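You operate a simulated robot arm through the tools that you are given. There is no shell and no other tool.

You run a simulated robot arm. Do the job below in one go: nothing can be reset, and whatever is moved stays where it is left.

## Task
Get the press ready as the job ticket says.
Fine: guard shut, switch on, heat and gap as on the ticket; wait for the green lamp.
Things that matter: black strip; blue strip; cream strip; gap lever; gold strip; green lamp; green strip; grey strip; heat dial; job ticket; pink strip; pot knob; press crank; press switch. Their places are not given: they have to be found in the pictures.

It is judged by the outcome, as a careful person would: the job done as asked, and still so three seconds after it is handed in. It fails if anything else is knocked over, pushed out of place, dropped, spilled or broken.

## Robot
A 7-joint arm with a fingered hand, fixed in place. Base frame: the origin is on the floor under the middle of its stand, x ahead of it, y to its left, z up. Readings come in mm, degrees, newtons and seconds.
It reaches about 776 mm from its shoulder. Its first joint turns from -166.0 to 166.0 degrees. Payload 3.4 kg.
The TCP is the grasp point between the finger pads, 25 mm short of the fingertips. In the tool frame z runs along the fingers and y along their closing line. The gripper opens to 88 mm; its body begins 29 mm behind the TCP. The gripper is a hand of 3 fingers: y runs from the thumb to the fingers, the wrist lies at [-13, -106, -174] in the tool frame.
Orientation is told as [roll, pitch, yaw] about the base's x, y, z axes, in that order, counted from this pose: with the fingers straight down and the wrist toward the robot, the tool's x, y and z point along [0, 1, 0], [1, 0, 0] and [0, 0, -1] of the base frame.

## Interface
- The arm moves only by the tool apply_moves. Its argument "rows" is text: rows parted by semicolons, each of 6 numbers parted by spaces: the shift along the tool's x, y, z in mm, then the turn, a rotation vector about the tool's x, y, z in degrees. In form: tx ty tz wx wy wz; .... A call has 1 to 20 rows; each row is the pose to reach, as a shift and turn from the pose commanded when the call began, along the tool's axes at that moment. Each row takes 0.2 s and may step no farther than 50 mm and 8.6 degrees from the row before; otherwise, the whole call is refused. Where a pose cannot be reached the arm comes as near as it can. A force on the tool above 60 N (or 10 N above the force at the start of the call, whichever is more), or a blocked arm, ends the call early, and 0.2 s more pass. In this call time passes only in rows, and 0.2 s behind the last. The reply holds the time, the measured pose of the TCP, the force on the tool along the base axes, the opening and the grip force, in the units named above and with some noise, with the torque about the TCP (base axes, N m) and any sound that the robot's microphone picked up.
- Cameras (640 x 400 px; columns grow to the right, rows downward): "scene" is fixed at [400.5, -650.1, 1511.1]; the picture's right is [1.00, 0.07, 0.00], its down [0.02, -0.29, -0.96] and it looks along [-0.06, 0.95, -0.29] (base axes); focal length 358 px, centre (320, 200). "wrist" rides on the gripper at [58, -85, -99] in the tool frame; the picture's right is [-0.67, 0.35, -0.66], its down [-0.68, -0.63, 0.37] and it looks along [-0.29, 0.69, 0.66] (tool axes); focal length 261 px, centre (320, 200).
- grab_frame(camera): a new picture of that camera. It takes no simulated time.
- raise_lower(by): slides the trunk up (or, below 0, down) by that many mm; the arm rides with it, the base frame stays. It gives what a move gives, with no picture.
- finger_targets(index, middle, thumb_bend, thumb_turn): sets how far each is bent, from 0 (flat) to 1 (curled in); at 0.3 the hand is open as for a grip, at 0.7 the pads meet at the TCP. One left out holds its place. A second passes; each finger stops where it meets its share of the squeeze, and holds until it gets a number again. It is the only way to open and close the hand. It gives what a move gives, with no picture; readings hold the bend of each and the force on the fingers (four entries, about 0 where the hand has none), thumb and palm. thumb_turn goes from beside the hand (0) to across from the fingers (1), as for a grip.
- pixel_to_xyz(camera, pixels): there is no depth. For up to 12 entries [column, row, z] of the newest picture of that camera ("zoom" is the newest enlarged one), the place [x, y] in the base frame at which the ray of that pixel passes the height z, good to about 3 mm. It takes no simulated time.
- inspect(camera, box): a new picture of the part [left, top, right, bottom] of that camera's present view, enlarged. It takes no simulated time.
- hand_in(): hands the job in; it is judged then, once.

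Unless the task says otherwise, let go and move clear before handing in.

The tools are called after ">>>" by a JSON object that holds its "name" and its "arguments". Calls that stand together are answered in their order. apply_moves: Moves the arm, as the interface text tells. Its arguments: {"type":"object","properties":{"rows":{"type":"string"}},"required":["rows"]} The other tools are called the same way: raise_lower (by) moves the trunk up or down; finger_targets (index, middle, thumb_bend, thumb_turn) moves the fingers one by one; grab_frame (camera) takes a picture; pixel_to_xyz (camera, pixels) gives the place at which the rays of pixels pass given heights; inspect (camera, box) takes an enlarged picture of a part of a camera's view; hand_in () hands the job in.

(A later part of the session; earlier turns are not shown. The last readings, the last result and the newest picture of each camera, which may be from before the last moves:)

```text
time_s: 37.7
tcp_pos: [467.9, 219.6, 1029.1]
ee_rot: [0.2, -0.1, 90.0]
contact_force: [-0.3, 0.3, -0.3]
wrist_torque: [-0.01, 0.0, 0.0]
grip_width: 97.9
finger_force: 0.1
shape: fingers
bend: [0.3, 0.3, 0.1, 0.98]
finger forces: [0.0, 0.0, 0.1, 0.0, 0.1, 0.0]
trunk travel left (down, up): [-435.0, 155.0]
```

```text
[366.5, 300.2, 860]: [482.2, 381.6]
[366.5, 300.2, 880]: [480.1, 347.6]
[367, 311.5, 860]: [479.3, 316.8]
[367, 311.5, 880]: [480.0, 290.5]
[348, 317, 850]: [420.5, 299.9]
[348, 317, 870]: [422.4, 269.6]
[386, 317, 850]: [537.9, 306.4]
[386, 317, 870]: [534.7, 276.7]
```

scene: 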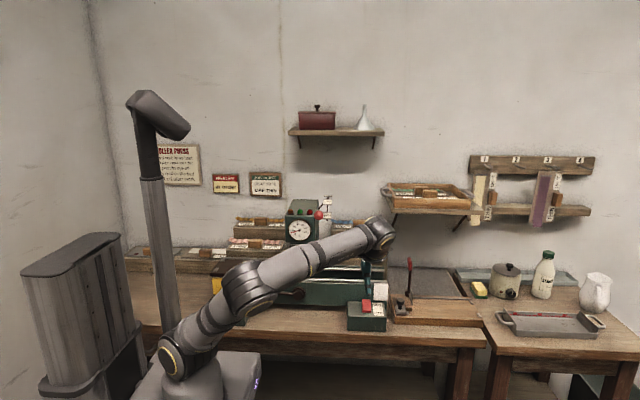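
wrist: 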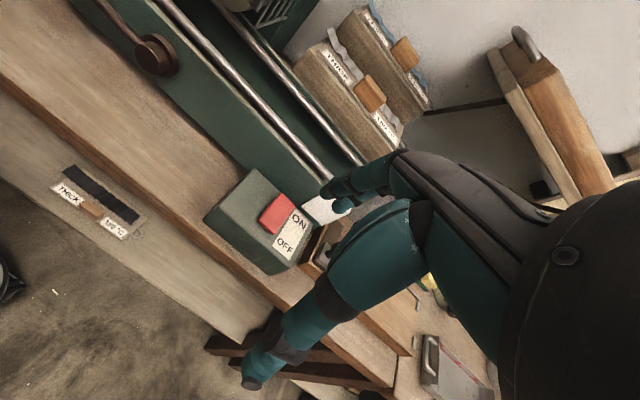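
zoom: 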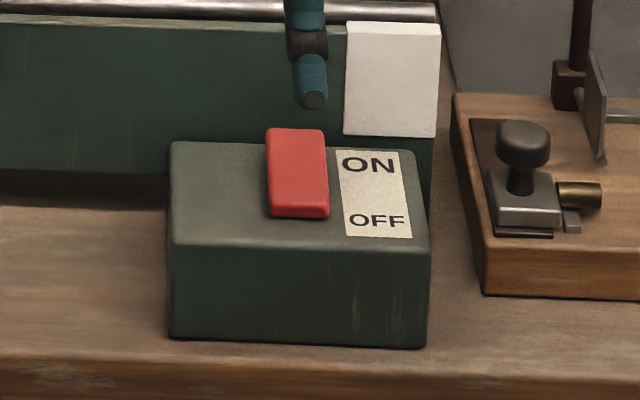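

The rocker runs from near end (480,312,863) to raised far end (479,360,873). I'll check how close the press frame's front face is behind it.

>>> {"name": "pixel_to_xyz", "arguments": {"camera": "wrist", "pixels": [[302.6, 205, 860], [302.6, 205, 900], [238, 140, 860], [238, 140, 900], [255.5, 168.5, 850], [255.5, 168.5, 870]]}}

>>> {"name": "pixel_to_xyz", "arguments": {"camera": "scene", "pixels": [[373.8, 300, 860], [373.8, 300, 900], [374, 283.5, 900], [374, 283.5, 930], [348, 301.3, 850], [348, 301.3, 870], [367, 331.7, 800], [367, 331.7, 820], [320, 341, 800], [320, 341, 820]]}}

>>> {"name": "inspect", "arguments": {"camera": "wrist", "box": [150, 100, 350, 260]}}

```text
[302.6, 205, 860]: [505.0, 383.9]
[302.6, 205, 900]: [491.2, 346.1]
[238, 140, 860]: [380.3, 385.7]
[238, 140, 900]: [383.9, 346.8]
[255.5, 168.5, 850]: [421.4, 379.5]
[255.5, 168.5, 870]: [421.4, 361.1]
```

```text
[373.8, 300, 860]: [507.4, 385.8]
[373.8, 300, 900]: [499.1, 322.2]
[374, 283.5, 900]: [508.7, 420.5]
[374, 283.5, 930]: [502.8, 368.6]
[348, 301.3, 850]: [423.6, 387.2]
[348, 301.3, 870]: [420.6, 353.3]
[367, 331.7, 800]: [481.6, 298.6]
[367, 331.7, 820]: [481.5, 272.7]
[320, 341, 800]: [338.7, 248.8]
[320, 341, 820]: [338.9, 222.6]
```

```text
2.50 times, centred on (250, 180) of wrist
```

zoom: 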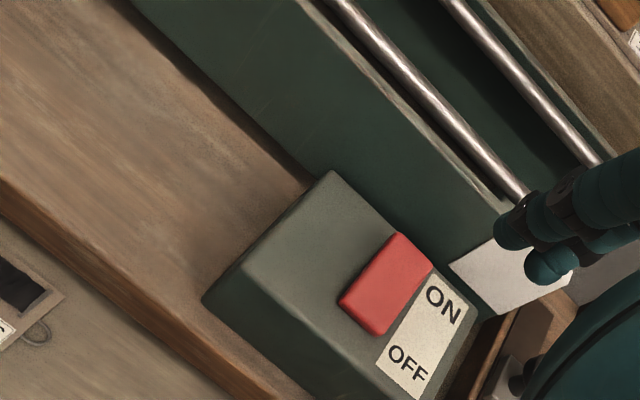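

The frame face is at y≈381, so I'll press the rocker's far half (y≈347) with a pinched hand tilted ~48° to keep clear. First pinch, then approach from above.

>>> {"name": "finger_targets", "arguments": {"index": 0.7, "middle": 0.7, "thumb_bend": 0.7}}

>>> {"name": "apply_moves", "arguments": {"rows": "-1.8 17.6 8 -8 0 0; -3.7 35 18 -16 0 0; -5.5 52.7 30 -24 0 0; -7.3 70 42 -32 0 0; -9.2 88 56 -40 0 0; -11 105.4 69 -48 0 0"}}

>>> {"name": "grab_frame", "arguments": {"camera": "wrist"}}

>>> {"name": "inspect", "arguments": {"camera": "scene", "box": [310, 230, 430, 340]}}

```text
time_s: 38.7
tcp_pos: [468.4, 219.4, 1030.8]
ee_rot: [0.2, -0.1, 90.0]
contact_force: [0.2, 0.0, -0.3]
wrist_torque: [0.01, -0.01, 0.01]
grip_width: 0.2
finger_force: 0.0
shape: fingers
bend: [0.7, 0.7, 0.7, 0.98]
finger forces: [0.0, 0.0, 0.0, 0.1, 0.0, 0.0]
trunk travel left (down, up): [-435.0, 155.0]
```

```text
time_s: 40.1
tcp_pos: [477.5, 328.1, 961.9]
ee_rot: [0.2, -48.2, 89.8]
contact_force: [0.1, 0.2, 0.6]
wrist_torque: [-0.02, -0.02, 0.01]
grip_width: 0.0
finger_force: 0.0
shape: fingers
bend: [0.7, 0.7, 0.7, 0.98]
finger forces: [0.0, 0.0, 0.0, 0.0, 0.0, 0.1]
trunk travel left (down, up): [-435.0, 155.0]
```

```text
taken
```

wrist: 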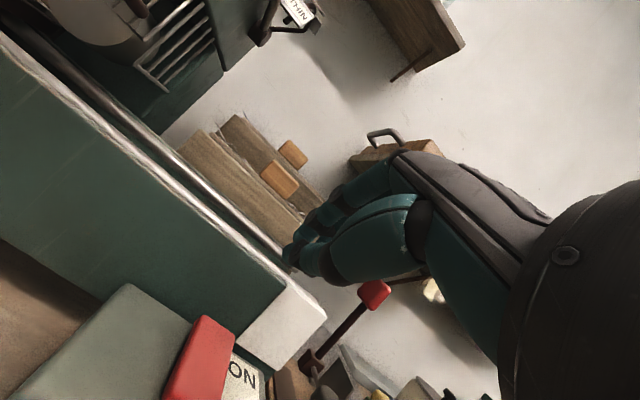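

```text
3.64 times, centred on (370, 285) of scene
```

zoom: 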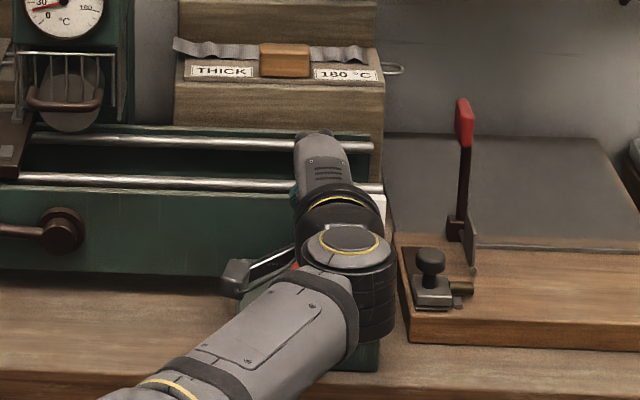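

The fingertips at wrist (290,255) are above and behind the rocker. I'll lower toward the far half in two steps and look before contact.

>>> {"name": "apply_moves", "arguments": {"rows": "-1 -9 20 0 0 0; -2 -22.2 38.1 0 0 0"}}

>>> {"name": "grab_frame", "arguments": {"camera": "wrist"}}

>>> {"name": "inspect", "arguments": {"camera": "scene", "box": [310, 230, 430, 340]}}

```text
time_s: 40.7
tcp_pos: [481.0, 339.0, 919.6]
ee_rot: [0.2, -48.1, 89.9]
contact_force: [-0.1, -0.5, -0.9]
wrist_torque: [0.03, 0.01, 0.03]
grip_width: 0.1
finger_force: 0.1
shape: fingers
bend: [0.7, 0.7, 0.7, 0.98]
finger forces: [0.0, 0.1, 0.0, 0.0, 0.0, 0.0]
trunk travel left (down, up): [-435.0, 155.0]
```

```text
taken
```

wrist: 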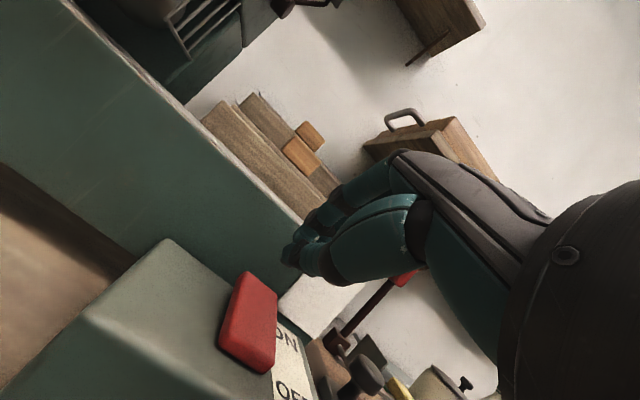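

```text
3.64 times, centred on (370, 285) of scene
```

zoom: 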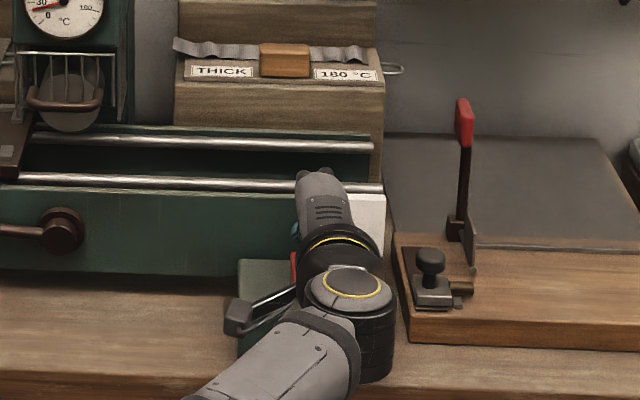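

The tip is about 20 mm above the rocker's far half. I'll press straight down in small steps.

>>> {"name": "apply_moves", "arguments": {"rows": "1 -7.6 9.5 0 0 0; 1 -12.9 15.6 0 0 0; 1 -18.1 20.3 0 0 0; 1 -22.5 24.3 0 0 0"}}

>>> {"name": "grab_frame", "arguments": {"camera": "wrist"}}

```text
time_s: 41.7
tcp_pos: [479.9, 343.5, 887.3]
ee_rot: [0.2, -48.3, 89.8]
contact_force: [0.6, -1.1, 7.7]
wrist_torque: [0.06, 0.04, 0.05]
grip_width: 0.0
finger_force: 3.4
shape: fingers
bend: [0.68, 0.7, 0.73, 0.98]
finger forces: [0.1, 0.0, 0.0, 0.1, 8.5, 0.0]
trunk travel left (down, up): [-435.0, 155.0]
```

```text
taken
```

wrist: 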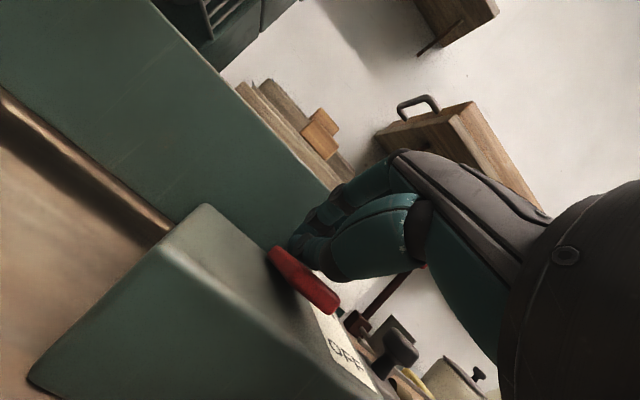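

The thumb has 8.5 N on it and the rocker's near end now looks raised, suggesting it tipped. I'll enlarge to see.

>>> {"name": "inspect", "arguments": {"camera": "wrist", "box": [230, 200, 390, 340]}}

>>> {"name": "inspect", "arguments": {"camera": "scene", "box": [270, 190, 350, 260]}}

```text
2.86 times, centred on (310, 270) of wrist
```

zoom: 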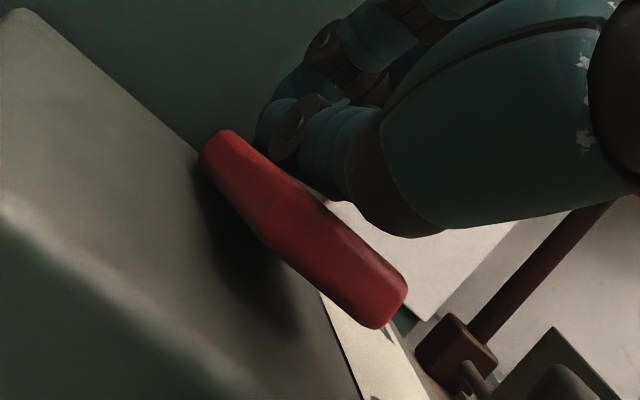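

```text
5.71 times, centred on (310, 225) of scene
```

zoom: 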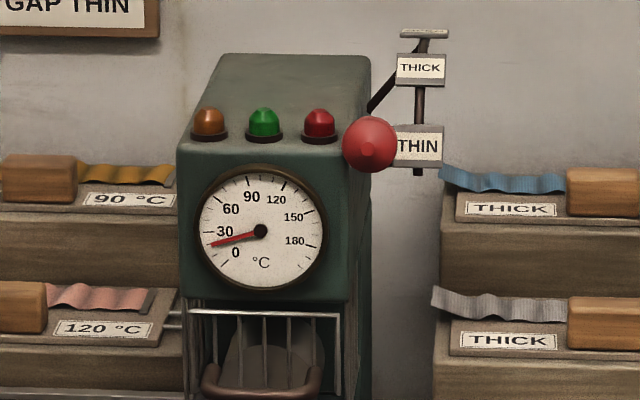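

The rocker's far (ON) end is down and the near end up. I'll press 3 mm more to make sure, then lift away and look at the switch and lamps.

>>> {"name": "apply_moves", "arguments": {"rows": "0 -2.2 2 0 0 0; 0 -3.3 3 0 0 0; 0 8 -8 0 0 0; 0 25 -25 0 0 0; 0 45 -55 0 0 0; 0 45 -95 0 0 0"}}

>>> {"name": "grab_frame", "arguments": {"camera": "wrist"}}

>>> {"name": "inspect", "arguments": {"camera": "scene", "box": [270, 190, 350, 260]}}

>>> {"name": "inspect", "arguments": {"camera": "scene", "box": [335, 280, 405, 340]}}

```text
time_s: 43.1
tcp_pos: [478.9, 303.7, 986.2]
ee_rot: [0.4, -48.2, 89.8]
contact_force: [0.7, -0.6, 0.1]
wrist_torque: [0.01, 0.0, 0.0]
grip_width: 0.0
finger_force: 0.1
shape: fingers
bend: [0.7, 0.7, 0.7, 0.98]
finger forces: [0.0, 0.0, 0.0, 0.1, 0.0, 0.0]
trunk travel left (down, up): [-435.0, 155.0]
```

```text
taken
```

wrist: 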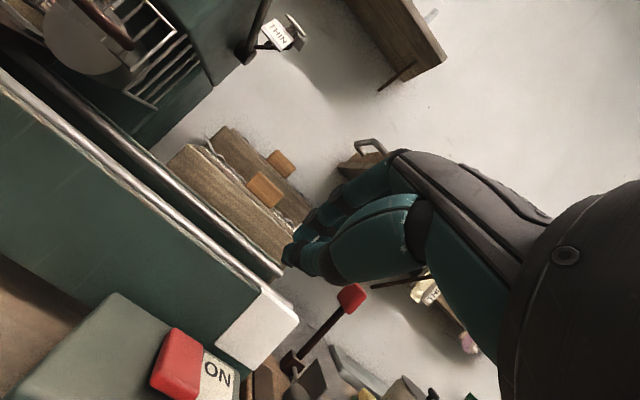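

```text
5.71 times, centred on (310, 225) of scene
```

zoom: 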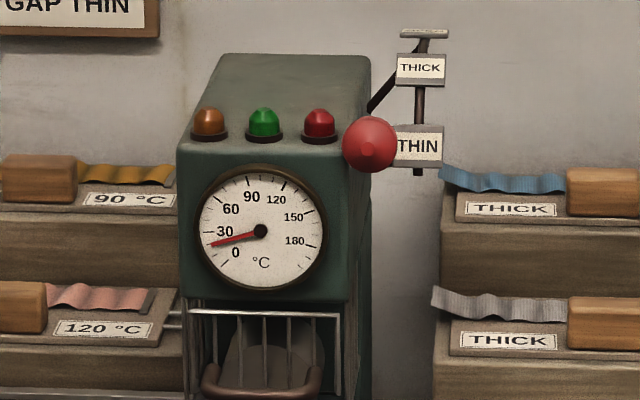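

```text
6.67 times, centred on (370, 310) of scene
```

zoom: 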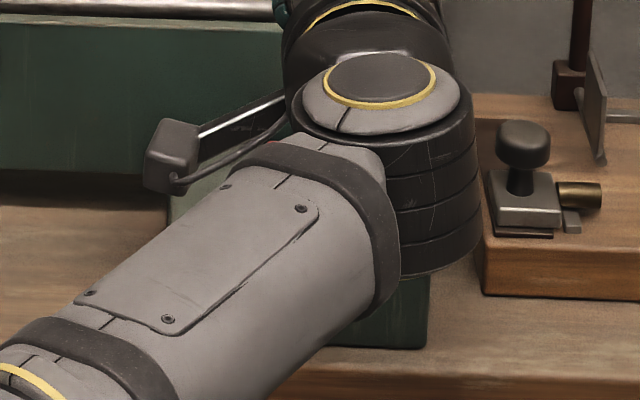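

The lever shows THIN and the guard is shut in front of the roller. Next is the heat dial at about (43,332,881): I'll carry the hand left, straighten it, and open the fingers.

>>> {"name": "apply_moves", "arguments": {"rows": "30 2 -30 4.8 0 0; 68 5 -50 9.6 0 0; 107 8 -66 14.4 0 0; 146 11 -80 19.2 0 0; 185 14 -94 24 0 0; 224 17 -106 28.8 0 0; 263 20 -118 33.6 0 0; 302 23 -130 38.4 0 0; 341 26 -142 43.2 0 0; 379 29.2 -152.8 48 0 0"}}

>>> {"name": "finger_targets", "arguments": {"index": 0.3, "middle": 0.3, "thumb_bend": 0.3}}

>>> {"name": "grab_frame", "arguments": {"camera": "scene"}}

>>> {"name": "grab_frame", "arguments": {"camera": "wrist"}}

>>> {"name": "inspect", "arguments": {"camera": "scene", "box": [335, 280, 405, 340]}}

```text
time_s: 45.3
tcp_pos: [104.9, 273.9, 1078.5]
ee_rot: [0.1, -0.7, 89.7]
contact_force: [-0.4, -0.5, 0.0]
wrist_torque: [-0.04, -0.04, 0.0]
grip_width: 0.0
finger_force: 0.1
shape: fingers
bend: [0.7, 0.7, 0.7, 0.98]
finger forces: [0.0, 0.0, 0.0, 0.0, 0.1, 0.1]
out of reach, approached as far as the arm can: row 8, 9, 10
trunk travel left (down, up): [-435.0, 155.0]
```

```text
time_s: 46.3
tcp_pos: [102.9, 272.2, 1077.6]
ee_rot: [0.2, -0.8, 89.9]
contact_force: [-0.3, 0.5, -0.5]
wrist_torque: [0.04, 0.0, 0.03]
grip_width: 84.4
finger_force: 0.0
shape: fingers
bend: [0.3, 0.3, 0.3, 0.98]
finger forces: [0.0, 0.0, 0.0, 0.0, 0.1, 0.0]
trunk travel left (down, up): [-435.0, 155.0]
```

```text
taken
```

scene: 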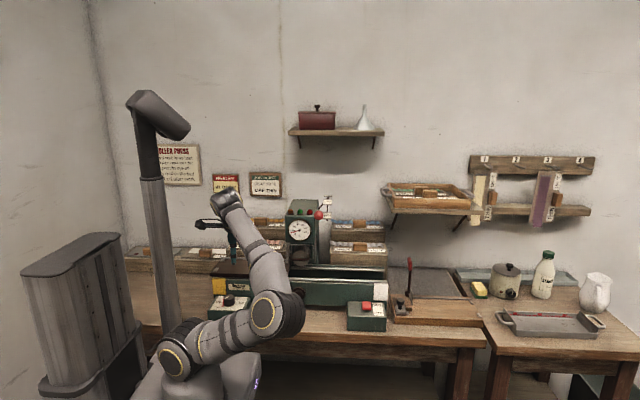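

```text
taken
```

wrist: 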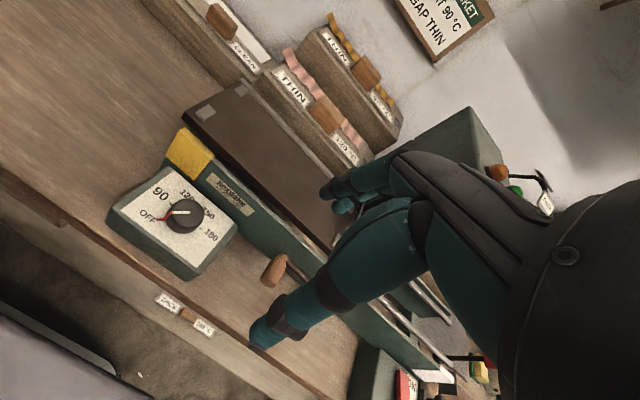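

```text
6.67 times, centred on (370, 310) of scene
```

zoom: 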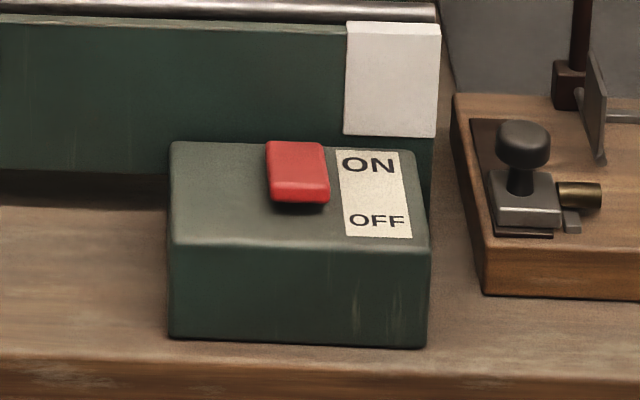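

The switch is ON (its far end is flush, near end raised). The dial is at wrist (185,215); I'll enlarge it and measure its centre and marks.

>>> {"name": "inspect", "arguments": {"camera": "wrist", "box": [110, 150, 250, 270]}}

>>> {"name": "inspect", "arguments": {"camera": "scene", "box": [200, 280, 260, 330]}}

```text
3.33 times, centred on (180, 210) of wrist
```

zoom: 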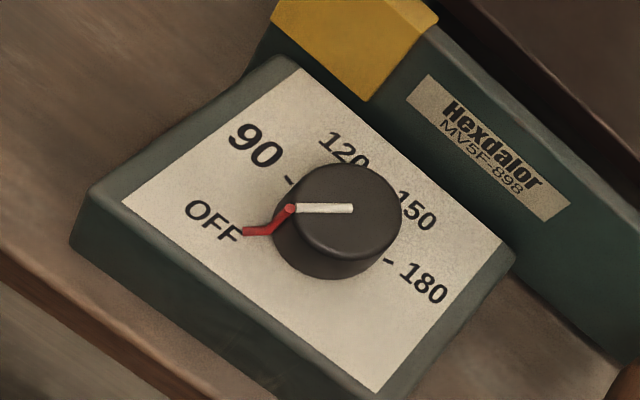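

```text
8.00 times, centred on (230, 305) of scene
```

zoom: 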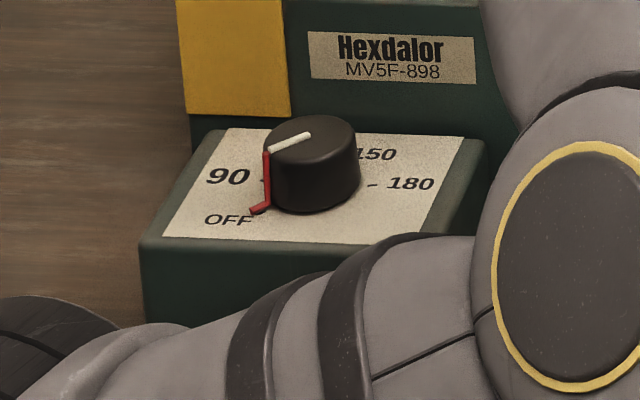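

I'll triangulate the dial's label corners, tick marks and knob top.

>>> {"name": "pixel_to_xyz", "arguments": {"camera": "wrist", "pixels": [[121.5, 210, 850], [121.5, 210, 870], [173.5, 171, 850], [173.5, 171, 870], [234, 223.5, 850], [234, 223.5, 870], [170.5, 204.3, 858], [201, 228.3, 858], [157.5, 219.6, 858], [188.1, 213.6, 870], [188.1, 213.6, 890], [196.6, 267, 855]]}}

>>> {"name": "pixel_to_xyz", "arguments": {"camera": "scene", "pixels": [[210.6, 309, 850], [210.6, 309, 870], [218.5, 296.3, 850], [218.5, 296.3, 870], [247.9, 297.1, 850], [247.9, 297.1, 870], [229, 297.2, 870], [229, 297.2, 890], [222.5, 306.5, 858], [236.5, 303.2, 858]]}}

```text
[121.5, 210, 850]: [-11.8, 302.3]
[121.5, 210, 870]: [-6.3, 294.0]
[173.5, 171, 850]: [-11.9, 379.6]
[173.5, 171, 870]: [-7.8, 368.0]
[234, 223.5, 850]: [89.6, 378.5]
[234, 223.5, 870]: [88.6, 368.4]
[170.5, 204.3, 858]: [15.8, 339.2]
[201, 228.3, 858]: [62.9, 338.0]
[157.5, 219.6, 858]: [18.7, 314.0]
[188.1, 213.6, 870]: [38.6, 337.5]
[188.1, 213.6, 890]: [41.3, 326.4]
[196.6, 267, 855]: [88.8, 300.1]
```

```text
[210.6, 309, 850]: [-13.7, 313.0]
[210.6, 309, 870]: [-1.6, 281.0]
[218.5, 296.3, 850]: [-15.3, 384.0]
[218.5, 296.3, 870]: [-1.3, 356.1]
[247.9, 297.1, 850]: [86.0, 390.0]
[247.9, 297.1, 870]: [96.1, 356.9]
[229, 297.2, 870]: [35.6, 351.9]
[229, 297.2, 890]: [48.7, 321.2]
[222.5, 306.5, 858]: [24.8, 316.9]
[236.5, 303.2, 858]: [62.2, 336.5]
```

The ticks 90 and 180 lie near (16,339) and (63,338), and the knob's axis near (41,330–337). I'll zoom in further to fix the axis and pointer direction.

>>> {"name": "inspect", "arguments": {"camera": "wrist", "box": [145, 185, 225, 245]}}

```text
6.67 times, centred on (185, 215) of wrist
```

zoom: 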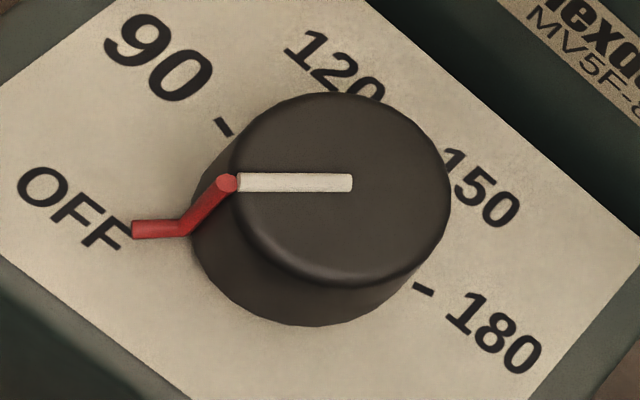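

I'll convert base centre, pointer tip, ticks and labels to base coordinates at the panel height.

>>> {"name": "pixel_to_xyz", "arguments": {"camera": "zoom", "pixels": [[298, 230, 858], [133, 230, 858], [222, 127, 858], [424, 289, 858], [158, 57, 858], [75, 210, 858], [335, 68, 858], [480, 188, 858], [492, 333, 858], [343, 188, 885], [353, 183, 885], [238, 182, 885]]}}

```text
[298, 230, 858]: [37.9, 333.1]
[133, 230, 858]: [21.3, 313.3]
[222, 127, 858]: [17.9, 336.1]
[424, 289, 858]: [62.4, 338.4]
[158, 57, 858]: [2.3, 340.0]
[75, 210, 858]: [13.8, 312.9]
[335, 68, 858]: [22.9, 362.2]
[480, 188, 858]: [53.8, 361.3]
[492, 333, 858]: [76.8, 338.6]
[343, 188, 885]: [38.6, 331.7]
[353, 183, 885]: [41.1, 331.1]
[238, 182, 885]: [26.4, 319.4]
```

The axis is at about (39,332.5), knob radius ~18 mm, height 858→885; pointer at ~223°, the 90 tick at ~169°, so about a 54° clockwise turn is needed. I'll lower the trunk 130 mm and move the open hand over the knob.

>>> {"name": "raise_lower", "arguments": {"by": -130}}

>>> {"name": "apply_moves", "arguments": {"rows": "20 20 0 0 0 -7; 42 40 0 0 0 -14; 64 60 0 0 0 -21"}}

>>> {"name": "grab_frame", "arguments": {"camera": "wrist"}}

>>> {"name": "grab_frame", "arguments": {"camera": "scene"}}

```text
time_s: 47.9
tcp_pos: [104.7, 271.2, 949.7]
ee_rot: [0.3, -0.9, 90.0]
contact_force: [0.5, -0.2, -1.0]
wrist_torque: [-0.01, 0.01, 0.02]
grip_width: 84.1
finger_force: 0.0
shape: fingers
bend: [0.3, 0.3, 0.3, 0.98]
finger forces: [0.1, 0.1, 0.0, 0.1, 0.0, 0.0]
trunk travel left (down, up): [-305.0, 285.0]
```

```text
time_s: 48.7
tcp_pos: [39.8, 332.5, 951.2]
ee_rot: [-0.1, -0.7, 111.2]
contact_force: [-0.6, 0.9, 0.3]
wrist_torque: [0.0, 0.03, -0.01]
grip_width: 84.4
finger_force: 0.1
shape: fingers
bend: [0.3, 0.3, 0.3, 0.98]
finger forces: [0.0, 0.0, 0.1, 0.1, 0.0, 0.0]
trunk travel left (down, up): [-305.0, 285.0]
```

```text
taken
```

wrist: 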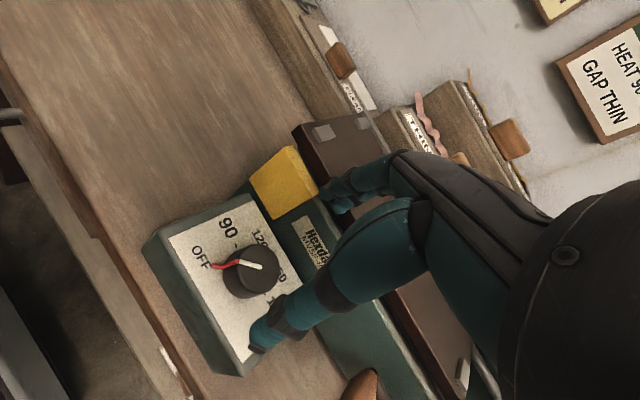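

```text
taken
```

scene: 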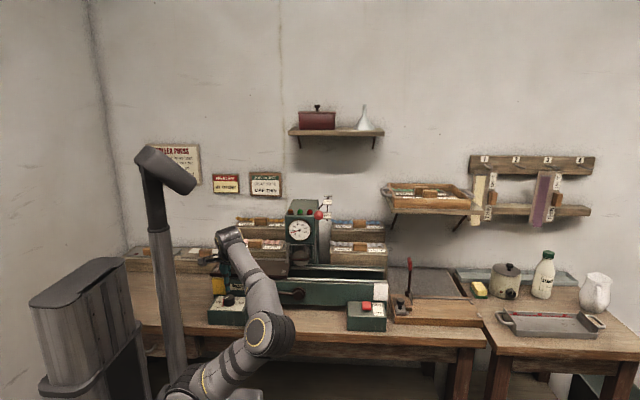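

The hand hovers at (39.8,332.5,951), yaw 111. I'll enlarge the view to check how well the knob is centred under the grasp point.

>>> {"name": "inspect", "arguments": {"camera": "wrist", "box": [190, 210, 310, 310]}}

```text
4.00 times, centred on (250, 260) of wrist
```

zoom: 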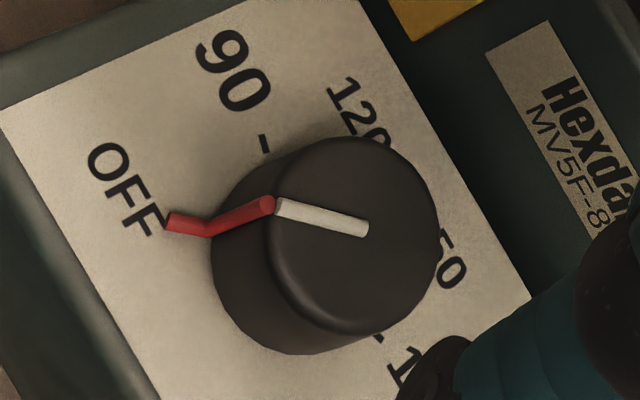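

>>> {"name": "pixel_to_xyz", "arguments": {"camera": "zoom", "pixels": [[353, 236, 885], [296, 256, 858], [265, 143, 858], [168, 221, 858], [367, 228, 885], [277, 207, 885], [237, 68, 858], [125, 190, 858]]}}

```text
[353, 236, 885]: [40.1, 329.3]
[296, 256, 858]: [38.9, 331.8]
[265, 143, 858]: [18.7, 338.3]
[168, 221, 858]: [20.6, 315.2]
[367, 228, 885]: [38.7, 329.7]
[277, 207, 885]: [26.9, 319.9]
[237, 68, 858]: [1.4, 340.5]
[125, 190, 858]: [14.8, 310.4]
```

The axis is at about (39.5,331). With fully open fingers I'd be close to the press frame at y≈381, so I'll narrow the opening to about 50 mm first and then descend partway.

>>> {"name": "finger_targets", "arguments": {"index": 0.46, "middle": 0.46, "thumb_bend": 0.44}}

>>> {"name": "apply_moves", "arguments": {"rows": "0.8 -1.5 15 0 0 0; 0.8 -1.5 35 0 0 0"}}

>>> {"name": "grab_frame", "arguments": {"camera": "wrist"}}

>>> {"name": "inspect", "arguments": {"camera": "scene", "box": [190, 220, 290, 330]}}

```text
time_s: 49.7
tcp_pos: [40.0, 332.5, 952.3]
ee_rot: [-0.1, -0.8, 111.0]
contact_force: [-0.2, -0.2, 0.3]
wrist_torque: [0.0, 0.0, -0.02]
grip_width: 53.1
finger_force: 0.1
shape: fingers
bend: [0.46, 0.46, 0.44, 0.98]
finger forces: [0.0, 0.1, 0.0, 0.0, 0.0, 0.1]
trunk travel left (down, up): [-305.0, 285.0]
```

```text
time_s: 50.3
tcp_pos: [40.5, 332.3, 914.7]
ee_rot: [-0.2, -0.9, 110.9]
contact_force: [-0.6, 0.1, -1.0]
wrist_torque: [0.04, 0.01, 0.02]
grip_width: 52.9
finger_force: 0.0
shape: fingers
bend: [0.46, 0.46, 0.44, 0.98]
finger forces: [0.0, 0.0, 0.0, 0.0, 0.0, 0.0]
trunk travel left (down, up): [-305.0, 285.0]
```

```text
taken
```

wrist: 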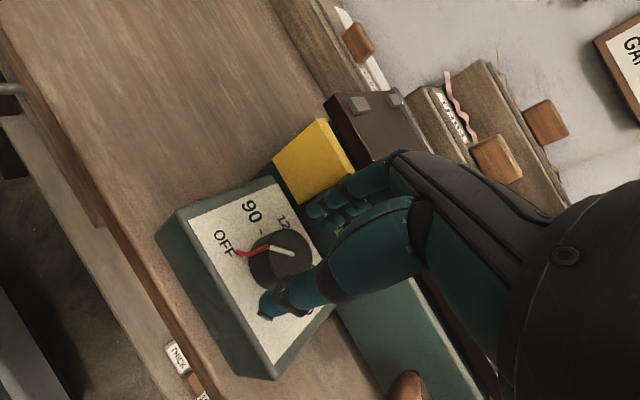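

```text
3.64 times, centred on (240, 275) of scene
```

zoom: 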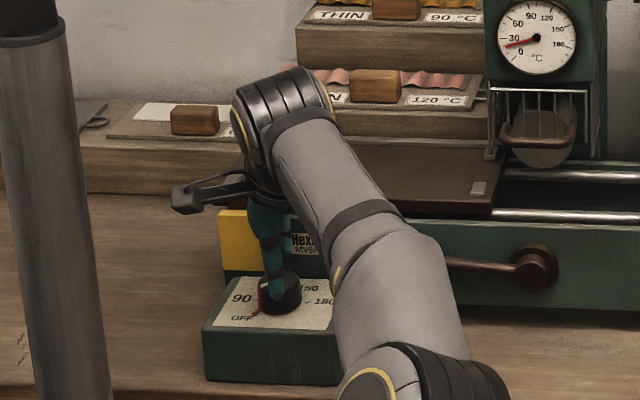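

>>> {"name": "inspect", "arguments": {"camera": "wrist", "box": [220, 190, 360, 330]}}

```text
2.86 times, centred on (290, 260) of wrist
```

zoom: 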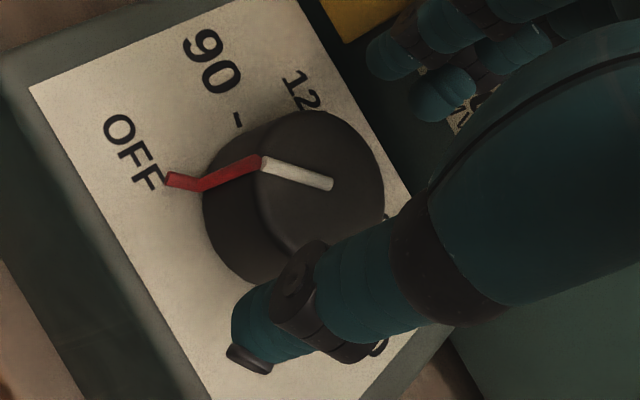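

The knob is well centred (within about 2 mm). I'll descend to TCP z≈889, so the tips straddle the knob without touching the panel.

>>> {"name": "apply_moves", "arguments": {"rows": "1.5 0 9 0 0 0; 1.5 0 18 0 0 0; 1.5 0 25.5 0 0 0"}}

>>> {"name": "inspect", "arguments": {"camera": "wrist", "box": [240, 160, 400, 320]}}

>>> {"name": "inspect", "arguments": {"camera": "scene", "box": [200, 250, 270, 330]}}

```text
time_s: 51.1
tcp_pos: [36.6, 328.6, 887.6]
ee_rot: [-0.1, -0.8, 111.0]
contact_force: [-0.1, 0.9, 0.5]
wrist_torque: [-0.02, 0.04, 0.02]
grip_width: 53.5
finger_force: 0.0
shape: fingers
bend: [0.46, 0.46, 0.44, 0.98]
finger forces: [0.0, 0.1, 0.0, 0.0, 0.0, 0.0]
trunk travel left (down, up): [-305.0, 285.0]
```

```text
2.50 times, centred on (320, 240) of wrist
```

zoom: 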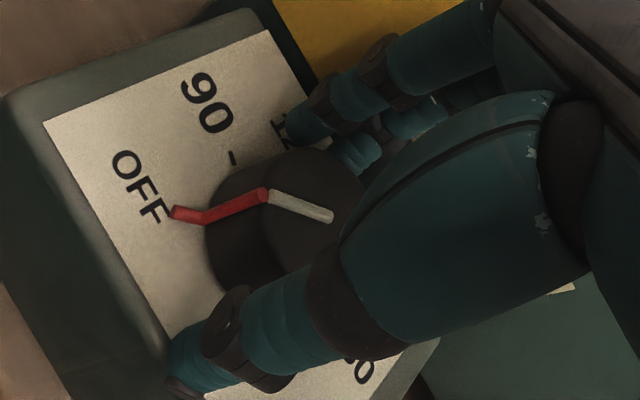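

```text
5.00 times, centred on (235, 290) of scene
```

zoom: 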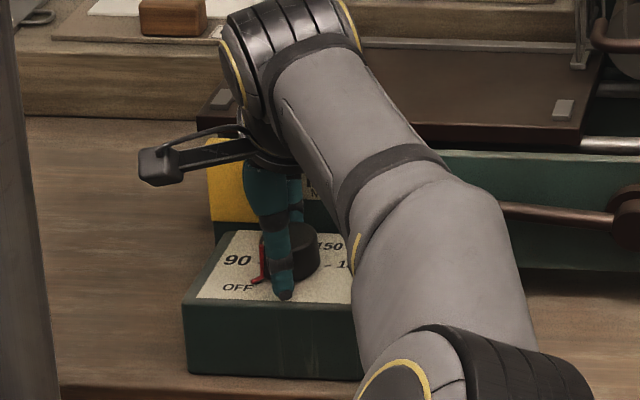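

The knob sits between the thumb and the two fingers. I'll close on it.

>>> {"name": "apply_moves", "arguments": {"rows": "2 0 0 0 0 0"}}

>>> {"name": "finger_targets", "arguments": {"index": 0.64, "middle": 0.64, "thumb_bend": 0.64}}

>>> {"name": "inspect", "arguments": {"camera": "wrist", "box": [240, 160, 400, 320]}}

```text
time_s: 51.5
tcp_pos: [35.8, 329.3, 888.4]
ee_rot: [-0.1, -0.8, 111.1]
contact_force: [-0.1, -0.5, -0.4]
wrist_torque: [0.0, 0.04, 0.02]
grip_width: 53.3
finger_force: 0.1
shape: fingers
bend: [0.46, 0.46, 0.44, 0.98]
finger forces: [0.1, 0.1, 0.0, 0.1, 0.0, 0.0]
trunk travel left (down, up): [-305.0, 285.0]
```

```text
time_s: 52.5
tcp_pos: [34.2, 331.1, 889.0]
ee_rot: [-0.1, -0.8, 111.0]
contact_force: [-4.6, 7.5, 1.7]
wrist_torque: [0.19, 0.05, 0.11]
grip_width: 24.4
finger_force: 7.0
shape: fingers
bend: [0.57, 0.57, 0.59, 0.97]
finger forces: [4.6, 7.1, 0.0, 0.0, 3.1, 0.0]
trunk travel left (down, up): [-305.0, 285.0]
```

```text
2.50 times, centred on (320, 240) of wrist
```

zoom: 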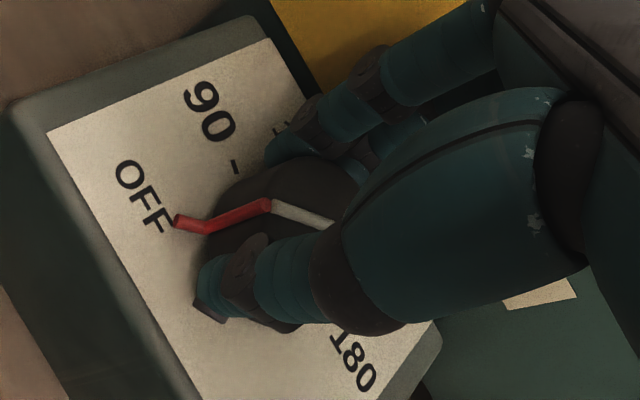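

The grip holds (index 4.6, middle 7.1, thumb 3.1 N), but the TCP reads about 4 mm left of the axis. I'll check with the 90 tick and pointer pixels before turning.

>>> {"name": "pixel_to_xyz", "arguments": {"camera": "zoom", "pixels": [[235, 166, 858], [175, 220, 858], [268, 205, 885], [210, 110, 858], [143, 197, 858]]}}

```text
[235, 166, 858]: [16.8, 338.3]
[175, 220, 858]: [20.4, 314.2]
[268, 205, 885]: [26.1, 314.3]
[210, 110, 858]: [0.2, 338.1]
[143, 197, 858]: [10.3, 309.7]
```

The pose reading is right, so I'm about 4 mm off along the tool's x. I'll open slightly, shift back 4 mm, and grip again.

>>> {"name": "finger_targets", "arguments": {"index": 0.46, "middle": 0.46, "thumb_bend": 0.44}}

>>> {"name": "apply_moves", "arguments": {"rows": "-2 0 0 0 0 0; -4 0 0 0 0 0"}}

>>> {"name": "finger_targets", "arguments": {"index": 0.66, "middle": 0.66, "thumb_bend": 0.66}}

>>> {"name": "inspect", "arguments": {"camera": "wrist", "box": [240, 160, 400, 320]}}

```text
time_s: 53.5
tcp_pos: [35.1, 329.7, 890.0]
ee_rot: [-0.1, -0.8, 111.0]
contact_force: [-0.1, -0.6, 0.2]
wrist_torque: [0.0, -0.04, -0.02]
grip_width: 51.9
finger_force: 0.1
shape: fingers
bend: [0.46, 0.46, 0.44, 0.97]
finger forces: [0.1, 0.0, 0.1, 0.1, 0.0, 0.0]
trunk travel left (down, up): [-305.0, 285.0]
```

```text
time_s: 54.1
tcp_pos: [38.8, 330.0, 889.7]
ee_rot: [-0.1, -0.8, 111.0]
contact_force: [-0.3, -0.3, 0.5]
wrist_torque: [0.0, -0.02, 0.0]
grip_width: 52.2
finger_force: 0.0
shape: fingers
bend: [0.46, 0.46, 0.44, 0.97]
finger forces: [0.0, 0.0, 0.1, 0.0, 0.0, 0.0]
trunk travel left (down, up): [-305.0, 285.0]
```

```text
time_s: 55.1
tcp_pos: [38.2, 331.1, 888.5]
ee_rot: [-0.1, -0.8, 111.0]
contact_force: [-2.3, 10.8, 3.6]
wrist_torque: [0.3, 0.07, 0.02]
grip_width: 26.9
finger_force: 10.8
shape: fingers
bend: [0.55, 0.57, 0.59, 0.97]
finger forces: [7.3, 8.5, 0.1, 0.0, 5.0, 0.0]
trunk travel left (down, up): [-305.0, 285.0]
```

```text
2.50 times, centred on (320, 240) of wrist
```

zoom: 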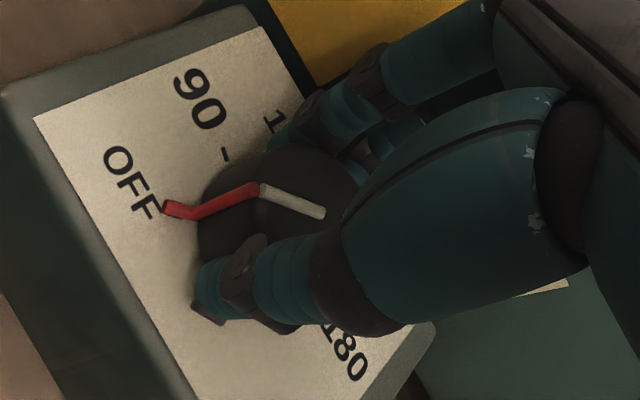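

The grip is centred (index 7.3, middle 8.5, thumb 5.0 N). I'll turn clockwise about 48° and look.

>>> {"name": "apply_moves", "arguments": {"rows": "0 0.7 0 0 0 6; 0 1 0 0 0 12; 0 1 0 0 0 18; 0 1 0 0 0 24; 0 1 0 0 0 30; 0 1 0 0 0 36; 0 1 0 0 0 42; 0 1 0 0 0 48"}}

>>> {"name": "grab_frame", "arguments": {"camera": "wrist"}}

>>> {"name": "inspect", "arguments": {"camera": "wrist", "box": [240, 160, 400, 320]}}

>>> {"name": "inspect", "arguments": {"camera": "scene", "box": [200, 250, 270, 330]}}

```text
time_s: 56.9
tcp_pos: [40.0, 332.4, 888.4]
ee_rot: [0.6, -0.5, 62.9]
contact_force: [-0.6, 8.5, 6.9]
wrist_torque: [0.24, -0.03, 0.01]
grip_width: 27.0
finger_force: 9.9
shape: fingers
bend: [0.55, 0.58, 0.6, 0.95]
finger forces: [7.1, 6.1, 0.0, 0.1, 7.1, 0.0]
trunk travel left (down, up): [-305.0, 285.0]
```

```text
taken
```

wrist: 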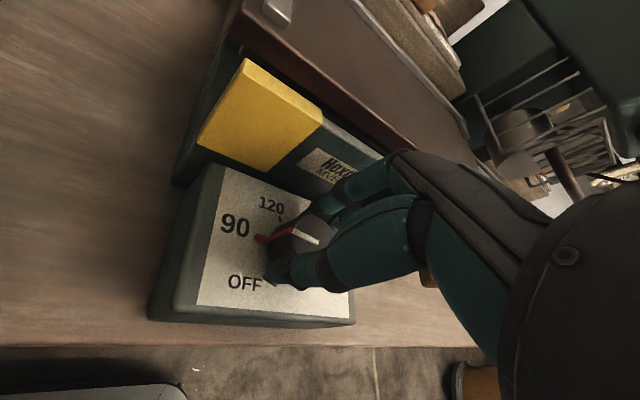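

```text
2.50 times, centred on (320, 240) of wrist
```

zoom: 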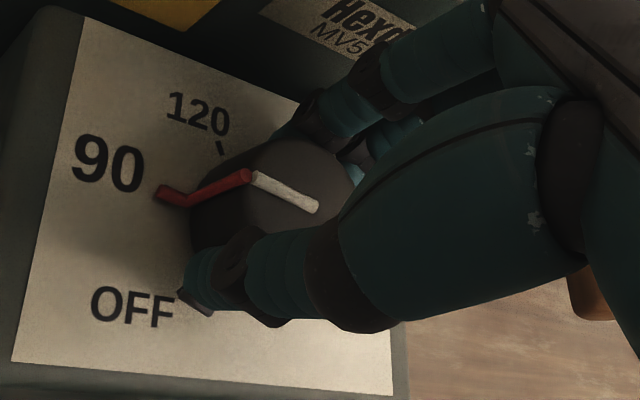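

```text
5.00 times, centred on (235, 290) of scene
```

zoom: 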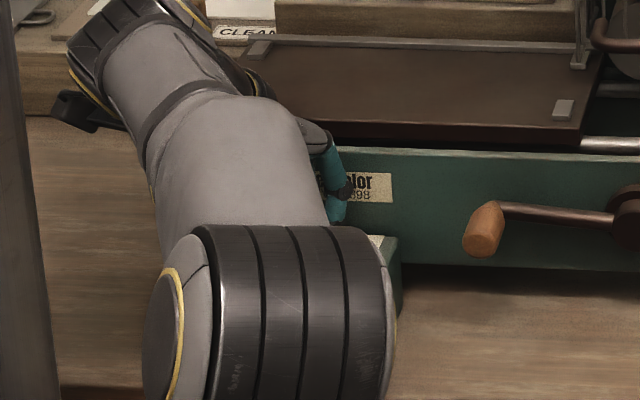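

The knob turned with the hand; the red tip now lies right beside "90", covering its tick. I'll measure the tip against the tick's known place (≈(18,337)).

>>> {"name": "pixel_to_xyz", "arguments": {"camera": "zoom", "pixels": [[158, 193, 858], [185, 204, 858], [222, 148, 858], [246, 176, 885], [110, 165, 858], [133, 307, 858], [200, 112, 858], [318, 207, 885], [253, 178, 885]]}}

>>> {"name": "inspect", "arguments": {"camera": "wrist", "box": [270, 210, 350, 270]}}

>>> {"name": "inspect", "arguments": {"camera": "scene", "box": [270, 190, 350, 260]}}

```text
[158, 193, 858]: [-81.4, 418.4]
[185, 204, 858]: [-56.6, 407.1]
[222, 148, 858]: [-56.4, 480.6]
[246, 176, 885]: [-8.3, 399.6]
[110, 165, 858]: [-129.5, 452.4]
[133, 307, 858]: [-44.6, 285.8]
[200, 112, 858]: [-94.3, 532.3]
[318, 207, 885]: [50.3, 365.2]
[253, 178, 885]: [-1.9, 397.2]
```

```text
6.67 times, centred on (310, 240) of wrist
```

zoom: 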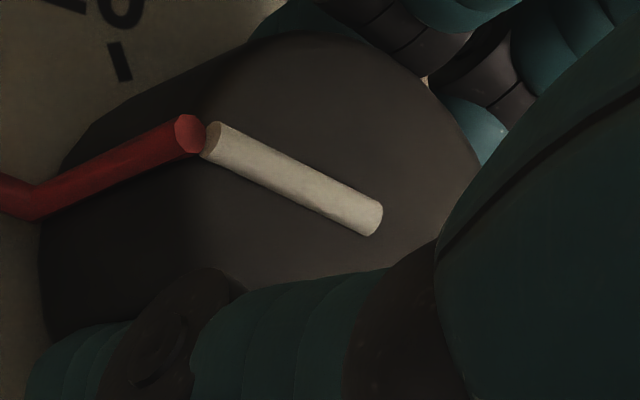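

```text
5.71 times, centred on (310, 225) of scene
```

zoom: 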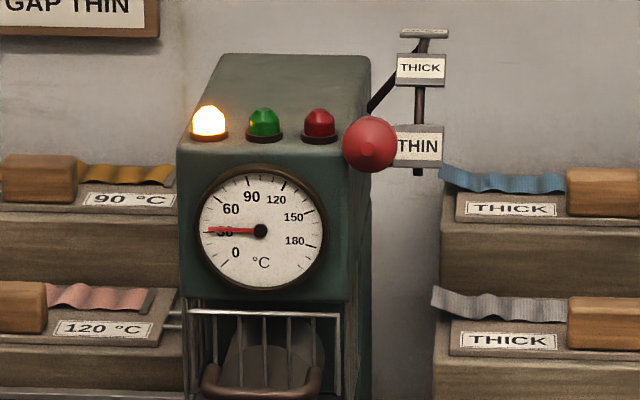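

The orange lamp is lit and the gauge is rising (about 30 °C): it's heating. I'll measure the pointer angle using the wrist picture's own pixels.

>>> {"name": "pixel_to_xyz", "arguments": {"camera": "wrist", "pixels": [[255.2, 237.2, 858], [266, 241.6, 858], [280.8, 219.2, 858], [290.5, 230, 885], [317.8, 243, 887], [293.9, 230.5, 887], [236, 226, 858], [245.2, 282.8, 858], [272, 204.8, 858]]}}

```text
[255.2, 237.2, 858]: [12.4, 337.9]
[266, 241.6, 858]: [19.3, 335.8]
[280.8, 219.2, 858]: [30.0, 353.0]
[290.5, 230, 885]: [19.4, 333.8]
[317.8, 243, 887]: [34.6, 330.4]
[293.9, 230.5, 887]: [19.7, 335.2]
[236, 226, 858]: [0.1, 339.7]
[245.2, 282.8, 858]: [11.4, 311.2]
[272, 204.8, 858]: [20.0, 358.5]
```

The tip's at about 166° and the tick at about 164–167°, so it's within a few degrees of 90. I'll zoom in on the tip, then release and check unobstructed.

>>> {"name": "inspect", "arguments": {"camera": "wrist", "box": [220, 195, 300, 265]}}

>>> {"name": "finger_targets", "arguments": {"index": 0.46, "middle": 0.46, "thumb_bend": 0.44}}

>>> {"name": "inspect", "arguments": {"camera": "wrist", "box": [220, 195, 300, 265]}}

```text
5.71 times, centred on (260, 230) of wrist
```

zoom: 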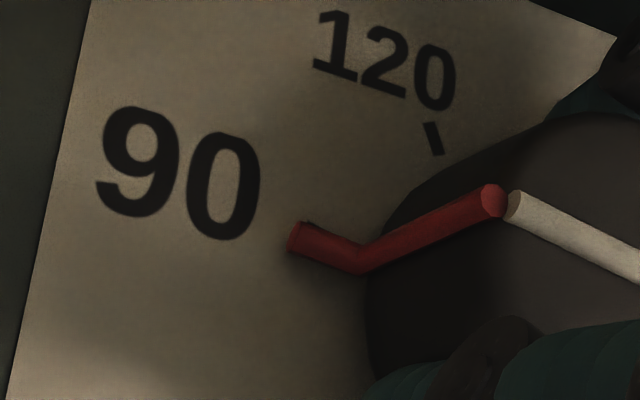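

```text
time_s: 57.9
tcp_pos: [38.5, 333.5, 888.9]
ee_rot: [0.6, -0.7, 63.0]
contact_force: [-0.3, 0.6, 0.5]
wrist_torque: [0.0, 0.0, 0.0]
grip_width: 52.1
finger_force: 0.1
shape: fingers
bend: [0.46, 0.46, 0.44, 0.97]
finger forces: [0.0, 0.0, 0.1, 0.1, 0.0, 0.0]
trunk travel left (down, up): [-305.0, 285.0]
```

```text
5.71 times, centred on (260, 230) of wrist
```

zoom: 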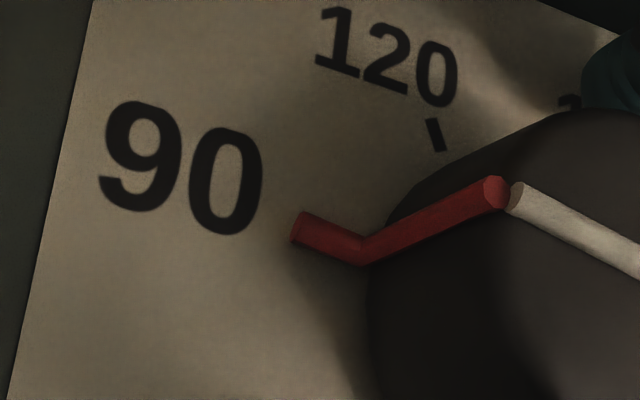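

The 90 tick is hidden under the pointer, so it's aligned closely. I'll lift off and look from clear of the knob.

>>> {"name": "apply_moves", "arguments": {"rows": "0 0 -12 0 0 0; 0 0 -30 0 0 0; 0 0 -55 0 0 0; 0 0 -80 0 0 0"}}

>>> {"name": "grab_frame", "arguments": {"camera": "wrist"}}

>>> {"name": "inspect", "arguments": {"camera": "wrist", "box": [190, 210, 310, 320]}}

>>> {"name": "inspect", "arguments": {"camera": "scene", "box": [270, 190, 350, 260]}}

```text
time_s: 58.9
tcp_pos: [39.6, 331.1, 969.2]
ee_rot: [0.5, -0.6, 63.0]
contact_force: [0.6, -0.6, 0.7]
wrist_torque: [0.0, 0.02, -0.01]
grip_width: 52.0
finger_force: 0.1
shape: fingers
bend: [0.46, 0.46, 0.44, 0.97]
finger forces: [0.0, 0.0, 0.1, 0.0, 0.1, 0.0]
trunk travel left (down, up): [-305.0, 285.0]
```

```text
taken
```

wrist: 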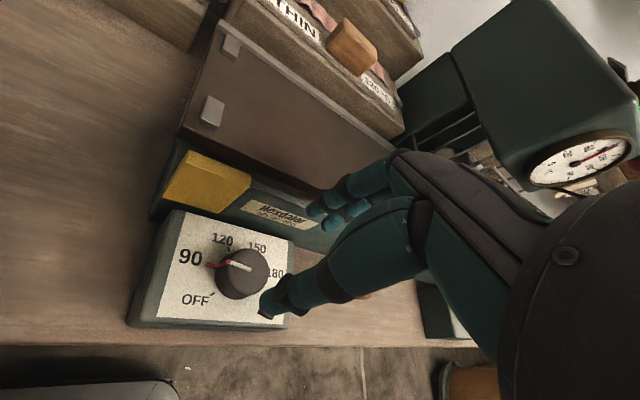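

```text
3.64 times, centred on (250, 265) of wrist
```

zoom: 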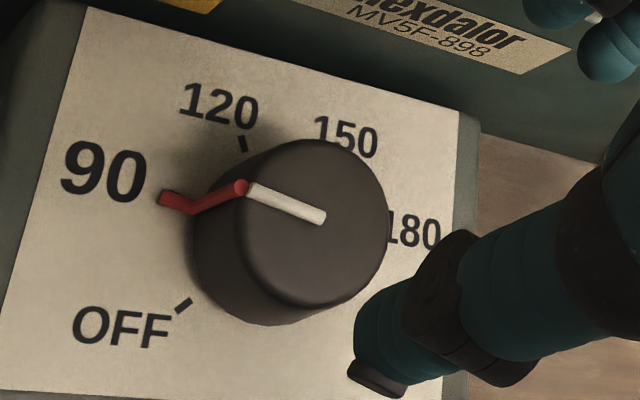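

```text
5.71 times, centred on (310, 225) of scene
```

zoom: 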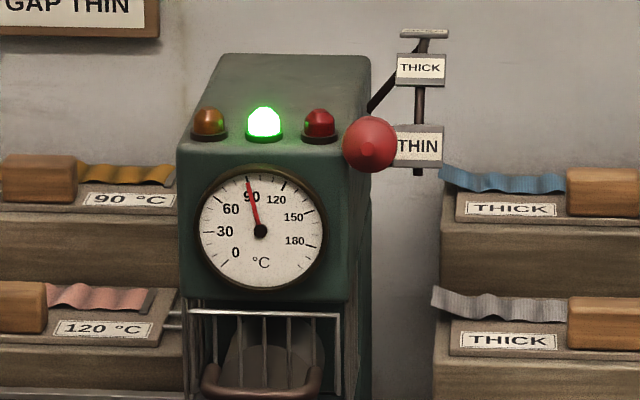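

The green lamp is lit, with the gauge needle at about 88–90 °C. I'll check the pointer angle against the OFF and 120 ticks, and enlarge the gauge.

>>> {"name": "pixel_to_xyz", "arguments": {"camera": "wrist", "pixels": [[212.3, 293.8, 858], [228.5, 249.3, 858], [206.8, 264.7, 858], [215, 268.2, 858], [235.9, 276.5, 858], [247.4, 271, 885], [230.5, 261.7, 887], [251, 269.5, 887]]}}

>>> {"name": "inspect", "arguments": {"camera": "scene", "box": [280, 205, 320, 245]}}

>>> {"name": "inspect", "arguments": {"camera": "wrist", "box": [190, 240, 260, 300]}}

```text
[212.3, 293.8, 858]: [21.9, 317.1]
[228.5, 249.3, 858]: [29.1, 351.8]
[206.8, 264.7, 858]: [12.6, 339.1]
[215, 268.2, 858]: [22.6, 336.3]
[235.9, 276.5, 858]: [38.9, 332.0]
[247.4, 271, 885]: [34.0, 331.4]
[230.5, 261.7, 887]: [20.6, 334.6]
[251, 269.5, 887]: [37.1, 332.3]
```

```text
10.00 times, centred on (300, 225) of scene
```

zoom: 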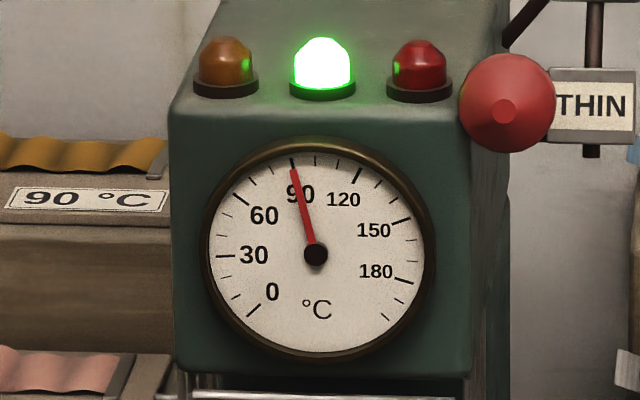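

```text
6.67 times, centred on (225, 270) of wrist
```

zoom: 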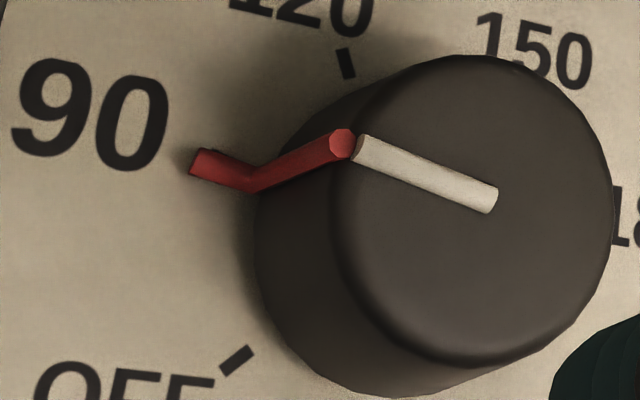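

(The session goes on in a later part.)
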